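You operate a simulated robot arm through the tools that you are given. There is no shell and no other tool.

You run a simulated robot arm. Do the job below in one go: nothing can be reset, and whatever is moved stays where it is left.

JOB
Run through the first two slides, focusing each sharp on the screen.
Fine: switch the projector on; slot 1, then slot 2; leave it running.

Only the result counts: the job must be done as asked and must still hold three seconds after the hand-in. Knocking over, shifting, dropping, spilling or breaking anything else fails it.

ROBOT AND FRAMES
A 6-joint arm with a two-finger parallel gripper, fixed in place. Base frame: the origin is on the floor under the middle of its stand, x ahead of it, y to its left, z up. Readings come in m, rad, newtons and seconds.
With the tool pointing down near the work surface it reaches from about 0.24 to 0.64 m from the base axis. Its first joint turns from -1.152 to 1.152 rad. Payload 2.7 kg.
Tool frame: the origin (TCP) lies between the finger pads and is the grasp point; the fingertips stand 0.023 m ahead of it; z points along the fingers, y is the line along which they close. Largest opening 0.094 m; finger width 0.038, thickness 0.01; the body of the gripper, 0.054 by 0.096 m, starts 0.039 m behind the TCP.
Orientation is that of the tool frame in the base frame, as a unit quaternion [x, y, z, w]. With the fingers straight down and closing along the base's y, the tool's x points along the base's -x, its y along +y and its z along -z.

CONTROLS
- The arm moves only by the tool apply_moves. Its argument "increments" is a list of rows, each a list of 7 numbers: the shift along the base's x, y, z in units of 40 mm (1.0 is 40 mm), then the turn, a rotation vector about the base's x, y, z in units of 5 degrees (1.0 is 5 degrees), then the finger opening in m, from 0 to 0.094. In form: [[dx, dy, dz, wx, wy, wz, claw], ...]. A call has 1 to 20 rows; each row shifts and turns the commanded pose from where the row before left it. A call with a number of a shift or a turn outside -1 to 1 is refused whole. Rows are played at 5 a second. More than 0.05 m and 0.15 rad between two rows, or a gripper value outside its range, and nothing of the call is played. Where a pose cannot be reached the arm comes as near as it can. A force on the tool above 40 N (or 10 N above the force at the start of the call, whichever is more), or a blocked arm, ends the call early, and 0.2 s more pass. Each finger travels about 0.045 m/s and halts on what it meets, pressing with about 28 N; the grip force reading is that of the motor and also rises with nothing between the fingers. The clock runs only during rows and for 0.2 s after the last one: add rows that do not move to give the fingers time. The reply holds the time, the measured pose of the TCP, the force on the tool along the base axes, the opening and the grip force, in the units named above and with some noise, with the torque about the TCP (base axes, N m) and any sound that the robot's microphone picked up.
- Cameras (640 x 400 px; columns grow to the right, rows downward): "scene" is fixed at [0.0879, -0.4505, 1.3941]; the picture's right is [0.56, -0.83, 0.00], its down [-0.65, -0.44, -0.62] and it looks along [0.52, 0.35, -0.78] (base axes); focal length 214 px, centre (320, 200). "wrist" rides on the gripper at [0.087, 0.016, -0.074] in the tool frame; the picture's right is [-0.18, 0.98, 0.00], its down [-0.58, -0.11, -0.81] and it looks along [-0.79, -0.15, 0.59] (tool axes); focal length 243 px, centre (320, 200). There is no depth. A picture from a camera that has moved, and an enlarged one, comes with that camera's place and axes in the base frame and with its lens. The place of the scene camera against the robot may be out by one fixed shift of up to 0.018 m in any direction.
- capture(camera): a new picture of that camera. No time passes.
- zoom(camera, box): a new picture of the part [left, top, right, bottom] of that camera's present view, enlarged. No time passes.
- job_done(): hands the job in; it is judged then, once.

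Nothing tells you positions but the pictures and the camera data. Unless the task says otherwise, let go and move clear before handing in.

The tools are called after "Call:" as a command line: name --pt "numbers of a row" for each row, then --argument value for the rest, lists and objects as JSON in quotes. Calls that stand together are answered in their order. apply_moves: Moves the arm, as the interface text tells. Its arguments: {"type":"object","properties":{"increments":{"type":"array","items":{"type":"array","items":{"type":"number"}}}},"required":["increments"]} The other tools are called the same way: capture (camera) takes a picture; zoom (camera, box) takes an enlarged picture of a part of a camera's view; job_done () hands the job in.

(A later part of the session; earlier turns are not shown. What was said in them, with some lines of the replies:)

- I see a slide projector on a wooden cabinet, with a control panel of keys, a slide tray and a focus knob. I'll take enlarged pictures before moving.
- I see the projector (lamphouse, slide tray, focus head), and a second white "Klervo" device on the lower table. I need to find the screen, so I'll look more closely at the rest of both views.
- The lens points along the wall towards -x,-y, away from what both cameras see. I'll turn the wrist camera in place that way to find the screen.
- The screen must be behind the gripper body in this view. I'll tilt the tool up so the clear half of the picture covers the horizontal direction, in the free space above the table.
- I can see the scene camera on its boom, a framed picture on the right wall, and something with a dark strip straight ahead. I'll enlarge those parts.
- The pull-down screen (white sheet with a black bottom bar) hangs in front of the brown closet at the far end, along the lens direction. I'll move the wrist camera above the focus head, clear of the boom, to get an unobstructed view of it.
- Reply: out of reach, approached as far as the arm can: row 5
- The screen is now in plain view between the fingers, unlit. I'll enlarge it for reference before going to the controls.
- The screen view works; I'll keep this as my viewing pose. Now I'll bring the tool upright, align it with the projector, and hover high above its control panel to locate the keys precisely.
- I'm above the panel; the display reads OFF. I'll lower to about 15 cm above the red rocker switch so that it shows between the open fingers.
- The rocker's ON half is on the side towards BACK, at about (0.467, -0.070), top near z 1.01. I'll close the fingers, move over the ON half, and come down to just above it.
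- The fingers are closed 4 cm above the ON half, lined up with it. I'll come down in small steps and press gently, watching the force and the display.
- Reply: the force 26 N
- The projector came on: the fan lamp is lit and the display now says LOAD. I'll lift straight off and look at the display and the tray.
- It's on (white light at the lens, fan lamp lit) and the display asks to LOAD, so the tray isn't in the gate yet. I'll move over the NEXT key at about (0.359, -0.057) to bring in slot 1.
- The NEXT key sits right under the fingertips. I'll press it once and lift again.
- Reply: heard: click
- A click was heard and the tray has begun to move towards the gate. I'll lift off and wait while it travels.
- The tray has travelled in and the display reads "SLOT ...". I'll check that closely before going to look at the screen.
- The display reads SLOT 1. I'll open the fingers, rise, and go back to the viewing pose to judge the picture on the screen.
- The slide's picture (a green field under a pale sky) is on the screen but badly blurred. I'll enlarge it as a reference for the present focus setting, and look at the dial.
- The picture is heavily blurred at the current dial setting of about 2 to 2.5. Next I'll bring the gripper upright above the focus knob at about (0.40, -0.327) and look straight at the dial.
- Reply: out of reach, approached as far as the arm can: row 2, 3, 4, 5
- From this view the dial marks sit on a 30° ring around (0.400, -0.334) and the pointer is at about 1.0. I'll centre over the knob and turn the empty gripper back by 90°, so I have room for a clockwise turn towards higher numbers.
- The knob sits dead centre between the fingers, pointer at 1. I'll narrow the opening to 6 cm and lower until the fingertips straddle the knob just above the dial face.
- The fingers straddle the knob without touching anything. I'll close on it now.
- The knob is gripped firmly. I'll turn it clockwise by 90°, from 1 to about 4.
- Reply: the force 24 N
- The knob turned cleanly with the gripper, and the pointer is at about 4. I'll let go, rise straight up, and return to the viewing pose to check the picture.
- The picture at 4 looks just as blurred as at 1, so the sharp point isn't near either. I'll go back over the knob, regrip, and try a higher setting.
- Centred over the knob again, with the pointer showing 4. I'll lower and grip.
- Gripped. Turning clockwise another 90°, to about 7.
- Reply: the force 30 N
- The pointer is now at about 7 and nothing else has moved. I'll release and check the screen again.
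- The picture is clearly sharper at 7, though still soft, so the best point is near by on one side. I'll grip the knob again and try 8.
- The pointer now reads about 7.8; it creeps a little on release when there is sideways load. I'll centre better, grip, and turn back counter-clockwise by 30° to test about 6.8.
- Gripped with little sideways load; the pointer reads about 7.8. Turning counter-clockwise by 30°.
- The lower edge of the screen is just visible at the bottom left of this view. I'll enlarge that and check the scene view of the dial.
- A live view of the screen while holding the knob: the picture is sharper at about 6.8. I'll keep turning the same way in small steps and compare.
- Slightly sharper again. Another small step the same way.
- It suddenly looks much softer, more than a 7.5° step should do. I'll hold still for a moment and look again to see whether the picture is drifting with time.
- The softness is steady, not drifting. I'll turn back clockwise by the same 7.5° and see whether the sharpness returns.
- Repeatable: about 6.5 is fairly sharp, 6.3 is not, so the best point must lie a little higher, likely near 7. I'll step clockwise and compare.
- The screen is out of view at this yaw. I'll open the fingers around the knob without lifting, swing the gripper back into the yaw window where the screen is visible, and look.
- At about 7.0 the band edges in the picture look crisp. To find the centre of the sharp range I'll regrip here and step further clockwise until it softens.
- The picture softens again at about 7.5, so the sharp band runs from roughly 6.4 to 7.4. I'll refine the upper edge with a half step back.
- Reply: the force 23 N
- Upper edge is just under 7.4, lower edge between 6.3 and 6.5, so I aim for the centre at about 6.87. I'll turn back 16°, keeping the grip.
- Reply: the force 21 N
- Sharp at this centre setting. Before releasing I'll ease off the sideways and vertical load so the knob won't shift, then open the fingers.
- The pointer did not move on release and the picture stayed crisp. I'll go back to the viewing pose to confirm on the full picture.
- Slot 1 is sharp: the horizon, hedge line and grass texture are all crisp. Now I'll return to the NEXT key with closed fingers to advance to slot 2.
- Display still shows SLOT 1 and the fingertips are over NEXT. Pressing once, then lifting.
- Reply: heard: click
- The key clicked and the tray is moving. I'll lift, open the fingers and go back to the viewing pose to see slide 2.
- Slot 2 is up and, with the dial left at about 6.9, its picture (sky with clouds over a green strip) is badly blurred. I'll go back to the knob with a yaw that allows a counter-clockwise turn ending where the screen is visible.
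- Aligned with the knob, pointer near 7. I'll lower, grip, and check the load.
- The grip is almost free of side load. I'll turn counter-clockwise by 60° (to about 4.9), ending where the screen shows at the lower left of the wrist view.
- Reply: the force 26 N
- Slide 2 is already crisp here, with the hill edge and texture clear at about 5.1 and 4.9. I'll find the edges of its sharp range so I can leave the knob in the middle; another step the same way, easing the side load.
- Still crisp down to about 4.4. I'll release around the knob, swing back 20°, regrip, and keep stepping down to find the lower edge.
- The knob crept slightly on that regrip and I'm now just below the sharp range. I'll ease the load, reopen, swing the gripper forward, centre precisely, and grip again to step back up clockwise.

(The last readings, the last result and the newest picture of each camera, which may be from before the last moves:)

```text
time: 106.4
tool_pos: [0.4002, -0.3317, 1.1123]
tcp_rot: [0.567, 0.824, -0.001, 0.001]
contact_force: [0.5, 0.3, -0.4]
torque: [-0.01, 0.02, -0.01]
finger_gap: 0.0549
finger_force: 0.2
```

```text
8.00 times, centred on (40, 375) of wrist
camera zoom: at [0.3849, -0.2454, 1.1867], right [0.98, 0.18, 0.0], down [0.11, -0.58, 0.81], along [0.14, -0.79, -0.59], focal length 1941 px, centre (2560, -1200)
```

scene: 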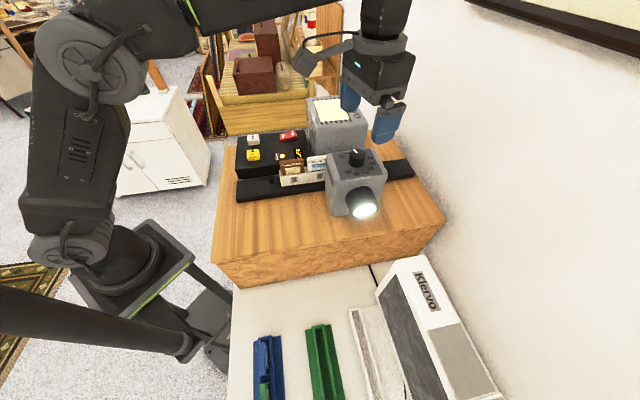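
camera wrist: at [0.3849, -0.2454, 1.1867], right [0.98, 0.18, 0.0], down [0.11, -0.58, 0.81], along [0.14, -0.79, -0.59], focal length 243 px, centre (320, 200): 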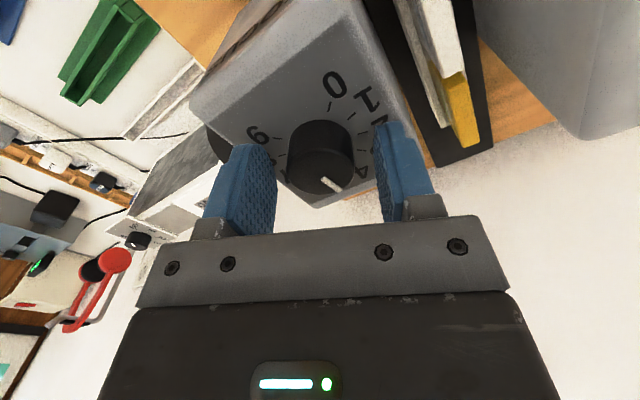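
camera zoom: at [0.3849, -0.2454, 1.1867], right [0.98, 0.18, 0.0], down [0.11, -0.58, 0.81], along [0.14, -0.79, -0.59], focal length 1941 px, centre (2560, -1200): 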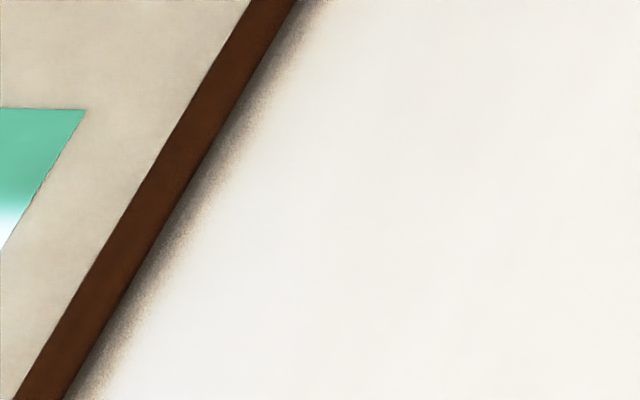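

Centred with the pointer near 4. I'll grip here and step clockwise, checking the picture each time.

Call:
apply_moves --pt "0.02 -0.02 0.02 0 0 0 0.055" --pt "0 0 0 0 0 0 0.03" --pt "0 0 0 0 0 0 0.03" --pt "0 0 0 0 0 0 0.03" --pt "0 0 0 0 0 -0.75 0.03" --pt "0 0 0 0 0 0 0.03"

Call:
zoom --camera "wrist" --box '[0, 350, 80, 400]'

Call:
apply_moves --pt "0 0 0 0 0 -0.75 0.03" --pt "0 0 0 0 0 0 0.03"

Call:
zoom --camera "wrist" --box '[0, 350, 80, 400]'

Call:
apply_moves --pt "0 0 0 0 0 -0.75 0.03" --pt "0 0 0 0 0 0 0.03"

Call:
zoom --camera "wrist" --box '[20, 350, 100, 400]'

Call:
apply_moves --pt "0 0 0 0 0 -0.75 0.03" --pt "0 0 0 0 0 0 0.03"

Call:
zoom --camera "wrist" --box '[40, 350, 120, 400]'

```text
time: 107.8
tool_pos: [0.4023, -0.3323, 1.1142]
tcp_rot: [0.595, 0.804, -0.002, 0.002]
contact_force: [-1.0, -1.7, 6.8]
torque: [0.72, 0.5, -0.02]
finger_gap: 0.0332
finger_force: 44.7
```

```text
8.00 times, centred on (40, 375) of wrist
camera zoom: at [0.3912, -0.2453, 1.1876], right [0.99, 0.11, 0.0], down [0.07, -0.59, 0.81], along [0.09, -0.8, -0.59], focal length 1941 px, centre (2560, -1200)
```

zoom: 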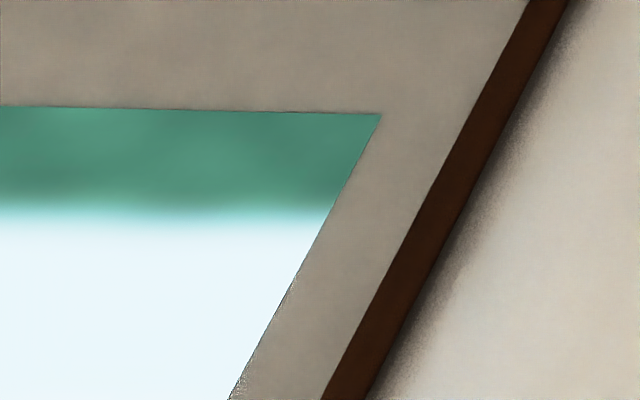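

```text
time: 108.4
tool_pos: [0.4003, -0.332, 1.1131]
tcp_rot: [0.62, 0.784, -0.002, 0.0]
contact_force: [-8.0, 4.5, 2.9]
torque: [-0.73, -0.21, 0.04]
finger_gap: 0.0332
finger_force: 45.1
```

```text
8.00 times, centred on (40, 375) of wrist
camera zoom: at [0.397, -0.2449, 1.1876], right [1.0, 0.05, 0.0], down [0.03, -0.59, 0.81], along [0.04, -0.81, -0.59], focal length 1941 px, centre (2560, -1200)
```

zoom: 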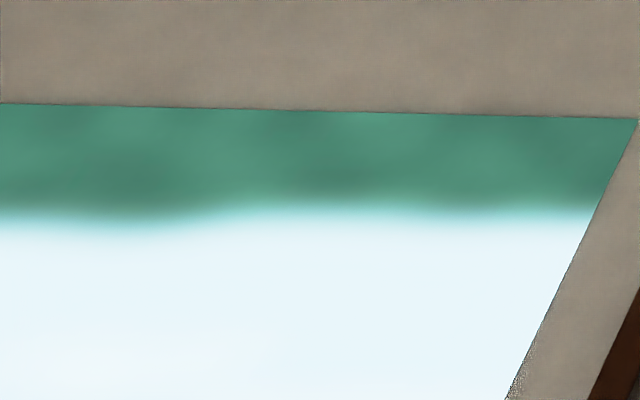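

```text
time: 109.0
tool_pos: [0.4009, -0.3321, 1.1149]
tcp_rot: [0.646, 0.763, -0.001, 0.0]
contact_force: [-6.6, 4.3, 7.2]
torque: [0.2, 0.49, 0.0]
finger_gap: 0.0332
finger_force: 45.1
```

```text
8.00 times, centred on (60, 375) of wrist
camera zoom: at [0.4027, -0.2449, 1.1876], right [1.0, -0.02, 0.0], down [-0.01, -0.59, 0.81], along [-0.02, -0.81, -0.59], focal length 1941 px, centre (2400, -1200)
```

zoom: 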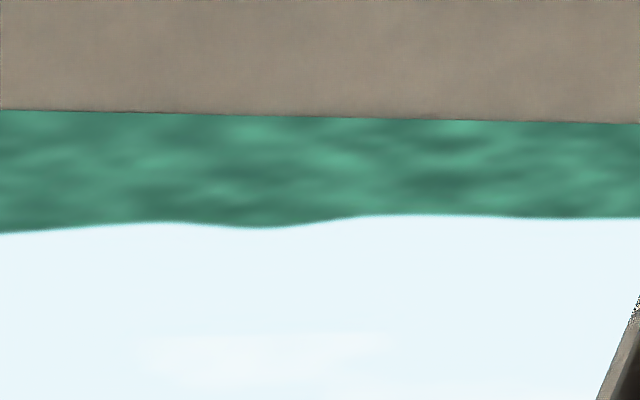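

```text
time: 109.6
tool_pos: [0.4005, -0.3319, 1.1152]
tcp_rot: [0.67, 0.742, -0.001, 0.001]
contact_force: [-6.7, 5.9, 10.1]
torque: [0.5, 0.32, -0.01]
finger_gap: 0.0332
finger_force: 45.5
```

```text
8.00 times, centred on (80, 375) of wrist
camera zoom: at [0.4083, -0.2451, 1.1876], right [1.0, -0.08, 0.0], down [-0.05, -0.59, 0.81], along [-0.07, -0.8, -0.59], focal length 1941 px, centre (2240, -1200)
```

zoom: 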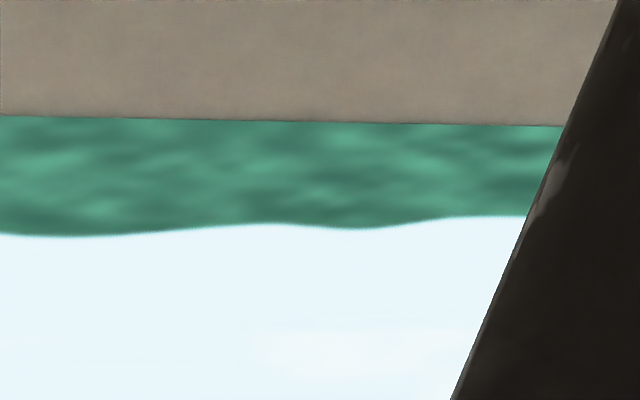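

The lower edge lies just behind me (between the second and third step) and the sharp range is about 28° wide, as with slide 1. I'll go 8.5° further clockwise to sit in its middle.

Call:
apply_moves --pt "0 0 0 0 0 -0.85 0.03" --pt "0 0 0 0 0 -0.85 0.03" --pt "0 0 0 0 0 0 0.03"

Call:
zoom --camera "wrist" --box '[50, 350, 130, 400]'

Call:
zoom --camera "wrist" --box '[230, 70, 420, 210]'

```text
time: 110.4
tool_pos: [0.4014, -0.3325, 1.1137]
tcp_rot: [0.724, 0.689, -0.001, 0.002]
contact_force: [-5.4, 1.5, 14.1]
torque: [0.95, 0.01, 0.0]
finger_gap: 0.0334
finger_force: 45.4
```

```text
8.00 times, centred on (90, 375) of wrist
camera zoom: at [0.4211, -0.2471, 1.1875], right [0.97, -0.23, 0.0], down [-0.14, -0.57, 0.81], along [-0.19, -0.79, -0.59], focal length 1941 px, centre (2160, -1200)
```

zoom: 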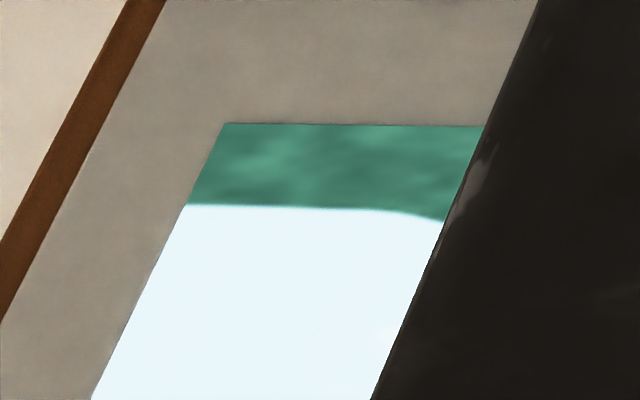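

```text
2.86 times, centred on (325, 140) of wrist
camera zoom: at [0.4211, -0.2471, 1.1875], right [0.97, -0.23, 0.0], down [-0.14, -0.57, 0.81], along [-0.19, -0.79, -0.59], focal length 693 px, centre (306, 371)
```

zoom: 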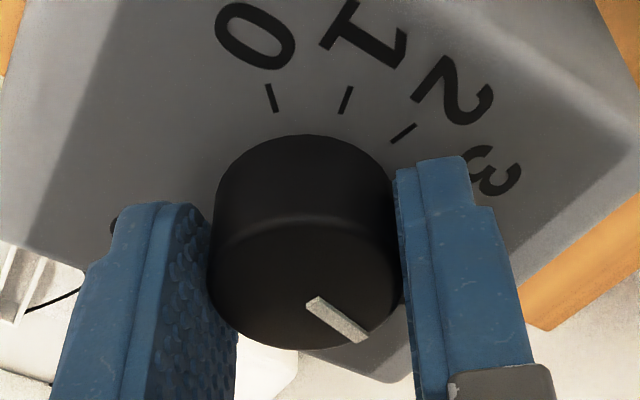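

Crisp in the middle of the range, pointer near 5. I'll ease the load off, release gently, and check that the pointer and picture stay put.

Call:
apply_moves --pt "-0.01 0 0.02 0 0 0 0.03" --pt "0 0 0 0 0 0 0.03"

Call:
apply_moves --pt "0 0 0 0 0 0 0.04" --pt "0 0 0 0 0 0 0.045" --pt "0 0 0 0 0 0 0.055"

Call:
zoom --camera "wrist" --box '[50, 350, 130, 400]'

Call:
zoom --camera "wrist" --box '[230, 70, 420, 210]'

```text
time: 111.0
tool_pos: [0.4009, -0.3309, 1.1128]
tcp_rot: [0.724, 0.69, -0.003, 0.0]
contact_force: [-6.5, 5.9, 6.1]
torque: [-1.08, -0.01, 0.02]
finger_gap: 0.0331
finger_force: 44.8
```

```text
time: 111.8
tool_pos: [0.4011, -0.3323, 1.1131]
tcp_rot: [0.723, 0.69, 0.0, 0.001]
contact_force: [1.6, 0.1, -0.3]
torque: [-0.01, -0.01, 0.04]
finger_gap: 0.0546
finger_force: 0.1
```

```text
8.00 times, centred on (90, 375) of wrist
camera zoom: at [0.4215, -0.2474, 1.1877], right [0.97, -0.23, 0.0], down [-0.14, -0.57, 0.81], along [-0.19, -0.79, -0.59], focal length 1941 px, centre (2160, -1200)
```

zoom: 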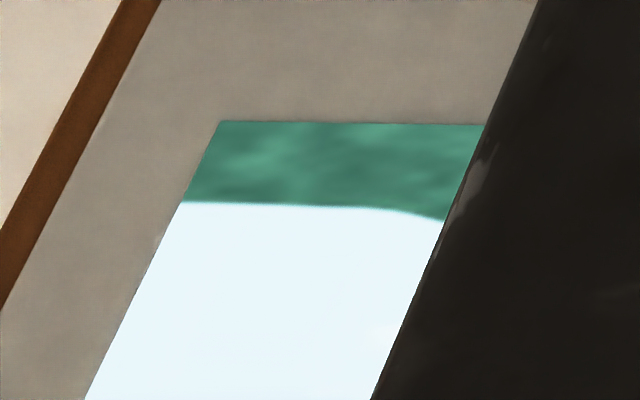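

```text
2.86 times, centred on (325, 140) of wrist
camera zoom: at [0.4215, -0.2474, 1.1877], right [0.97, -0.23, 0.0], down [-0.14, -0.57, 0.81], along [-0.19, -0.79, -0.59], focal length 693 px, centre (306, 371)
```

zoom: 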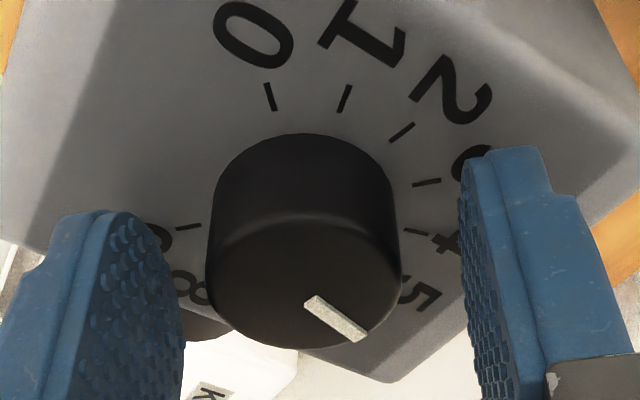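

The pointer stayed put and the picture is crisp. I'll rise and take the full view of the screen to confirm slide 2 as a whole.

Call:
apply_moves --pt "0 0 0.6 0 0 0 0.07" --pt "0 0 1 0 0 -1 0.094" --pt "0 0 1 0 0 -1 0.094" --pt "-0.25 -0.1 0 0 0 -1 0.094" --pt "-0.25 -0.15 0 0 0 -1 0.094" --pt "-0.35 -0.15 0 0 0 -1 0.094" --pt "-0.37 -0.17 0 0 0 -1 0.094" --pt "0 0 0.3 -0.733 0.681 0 0.094" --pt "0 0 0.3 -0.733 0.681 0 0.094" --pt "0 0 0.3 -0.733 0.681 0 0.094" --pt "0 0 0.3 -0.733 0.681 0 0.094" --pt "0 0 0.3 -0.733 0.681 0 0.094" --pt "0 0 0.3 -0.733 0.681 0 0.094" --pt "0 0 0.3 -0.733 0.681 0 0.094" --pt "0 0 0.3 -0.733 0.681 0 0.094" --pt "0 0 0 -0.733 0.681 0 0.094" --pt "0 0 0 -0.733 0.681 0 0.094" --pt "0 0 0 0 0 0 0.094"

Call:
capture --camera "wrist"

Call:
zoom --camera "wrist" --box '[268, 110, 332, 166]'

Call:
zoom --camera "scene" --box '[220, 80, 420, 230]'

Call:
zoom --camera "scene" --box '[335, 140, 385, 180]'

```text
time: 115.6
tool_pos: [0.353, -0.355, 1.3135]
tcp_rot: [0.794, 0.434, -0.403, 0.134]
contact_force: [-0.2, -0.1, 0.3]
torque: [0.01, 0.0, -0.02]
finger_gap: 0.094
finger_force: 0.0
```

```text
taken
camera wrist: at [0.4299, -0.2735, 1.2934], right [0.73, -0.68, 0.01], down [0.16, 0.18, 0.97], along [-0.66, -0.71, 0.24], focal length 243 px, centre (320, 200)
```

wrist: 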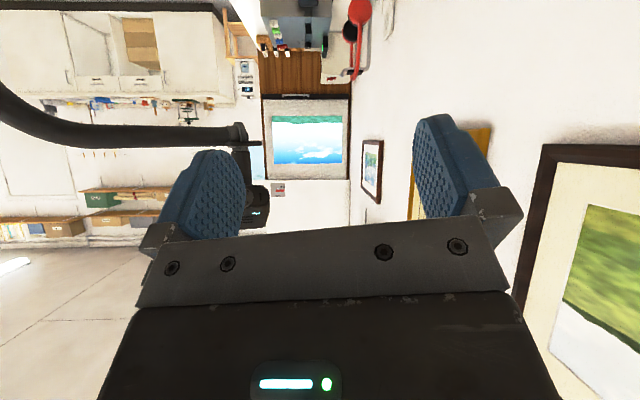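

```text
7.14 times, centred on (300, 138) of wrist
camera zoom: at [0.4299, -0.2735, 1.2934], right [0.73, -0.68, 0.01], down [0.16, 0.18, 0.97], along [-0.66, -0.71, 0.24], focal length 1733 px, centre (463, 643)
```

zoom: 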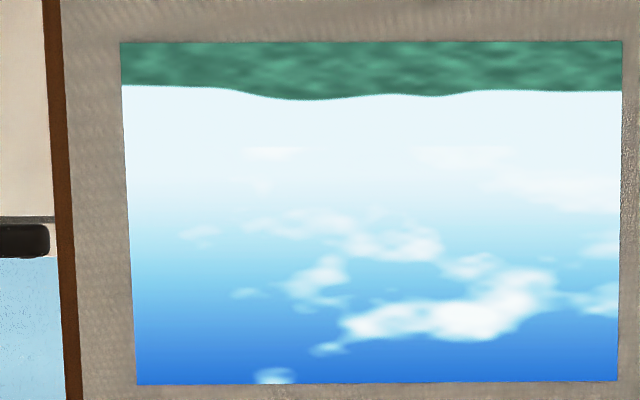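

```text
2.67 times, centred on (320, 155) of scene
camera zoom: at [0.0879, -0.4504, 1.3941], right [0.56, -0.83, 0.0], down [-0.65, -0.44, -0.62], along [0.52, 0.35, -0.78], focal length 572 px, centre (320, 320)
```

zoom: 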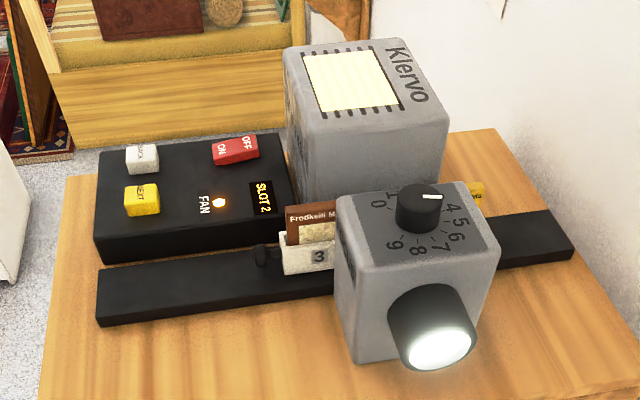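

```text
10.00 times, centred on (360, 160) of scene
camera zoom: at [0.0879, -0.4504, 1.3941], right [0.56, -0.83, 0.0], down [-0.65, -0.44, -0.62], along [0.52, 0.35, -0.78], focal length 2145 px, centre (-80, 600)
```

zoom: 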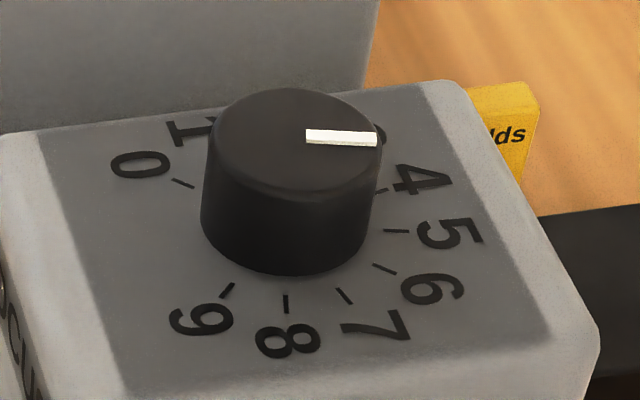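

Slide 2 is crisp across the whole picture, the display shows SLOT 2, and the fan and lamp are on. I'll wait a few seconds clear of everything and look once more in case anything drifts.

Call:
apply_moves --pt "0 0 0 0 0 0 0.094" --pt "0 0 0 0 0 0 0.094" --pt "0 0 0 0 0 0 0.094" --pt "0 0 0 0 0 0 0.094" --pt "0 0 0 0 0 0 0.094" --pt "0 0 0 0 0 0 0.094" --pt "0 0 0 0 0 0 0.094" --pt "0 0 0 0 0 0 0.094" --pt "0 0 0 0 0 0 0.094" --pt "0 0 0 0 0 0 0.094" --pt "0 0 0 0 0 0 0.094" --pt "0 0 0 0 0 0 0.094" --pt "0 0 0 0 0 0 0.094" --pt "0 0 0 0 0 0 0.094" --pt "0 0 0 0 0 0 0.094" --pt "0 0 0 0 0 0 0.094" --pt "0 0 0 0 0 0 0.094" --pt "0 0 0 0 0 0 0.094" --pt "0 0 0 0 0 0 0.094" --pt "0 0 0 0 0 0 0.094"

Call:
zoom --camera "wrist" --box '[268, 110, 332, 166]'

Call:
capture --camera "scene"

```text
time: 119.8
tool_pos: [0.3518, -0.356, 1.314]
tcp_rot: [0.794, 0.435, -0.402, 0.135]
contact_force: [0.2, 0.5, -0.2]
torque: [-0.02, 0.01, 0.02]
finger_gap: 0.0941
finger_force: 0.0
```

```text
7.14 times, centred on (300, 138) of wrist
camera zoom: at [0.4299, -0.2736, 1.2934], right [0.73, -0.68, 0.01], down [0.16, 0.18, 0.97], along [-0.66, -0.71, 0.24], focal length 1733 px, centre (463, 643)
```

zoom: 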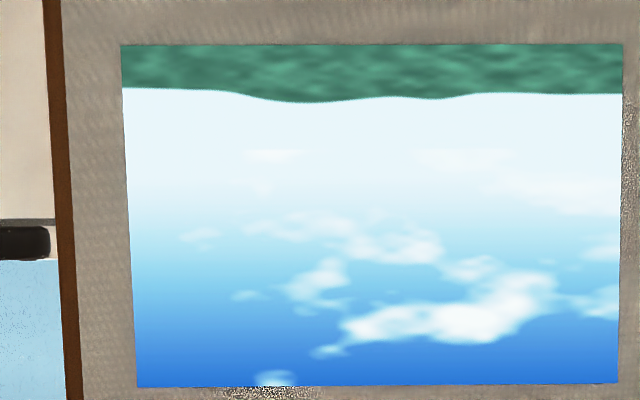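

```text
taken
```

scene: 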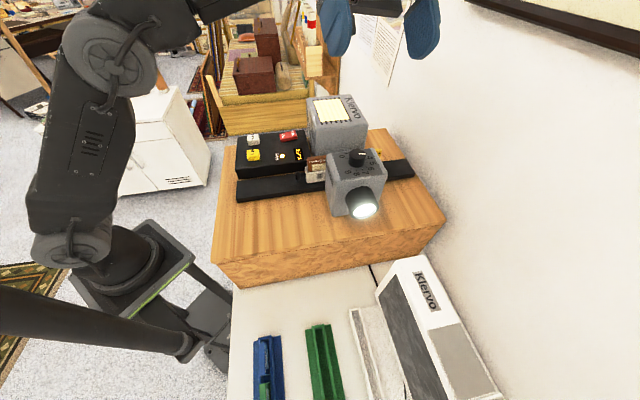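

Slide 2's picture is still crisp after the wait. The projector is running on SLOT 2, nothing else has been disturbed, and the arm is clear, so I'm handing in.

Call:
job_done

```text
The job is handed in.
```

I switched the projector on, focused slides 1 and 2 in turn on the screen, and handed the job in with it still running on slot 2.

- **Slot 1 (Skrivnal Fields):** sharp with the focus dial at about 6.9. I checked the full picture on the screen before moving on.
- **Slot 2 (Lisquena Sky):** sharp with the dial at about 5.1. It was still crisp after a four-second wait just before hand-in. I measured only the lower edge of its sharp range, then set the middle assuming the range is as wide as slide 1's.

The display reads SLOT 2 and the lamp and fan are on. The gripper is open and well clear of the projector. I saw nothing else moved or knocked.
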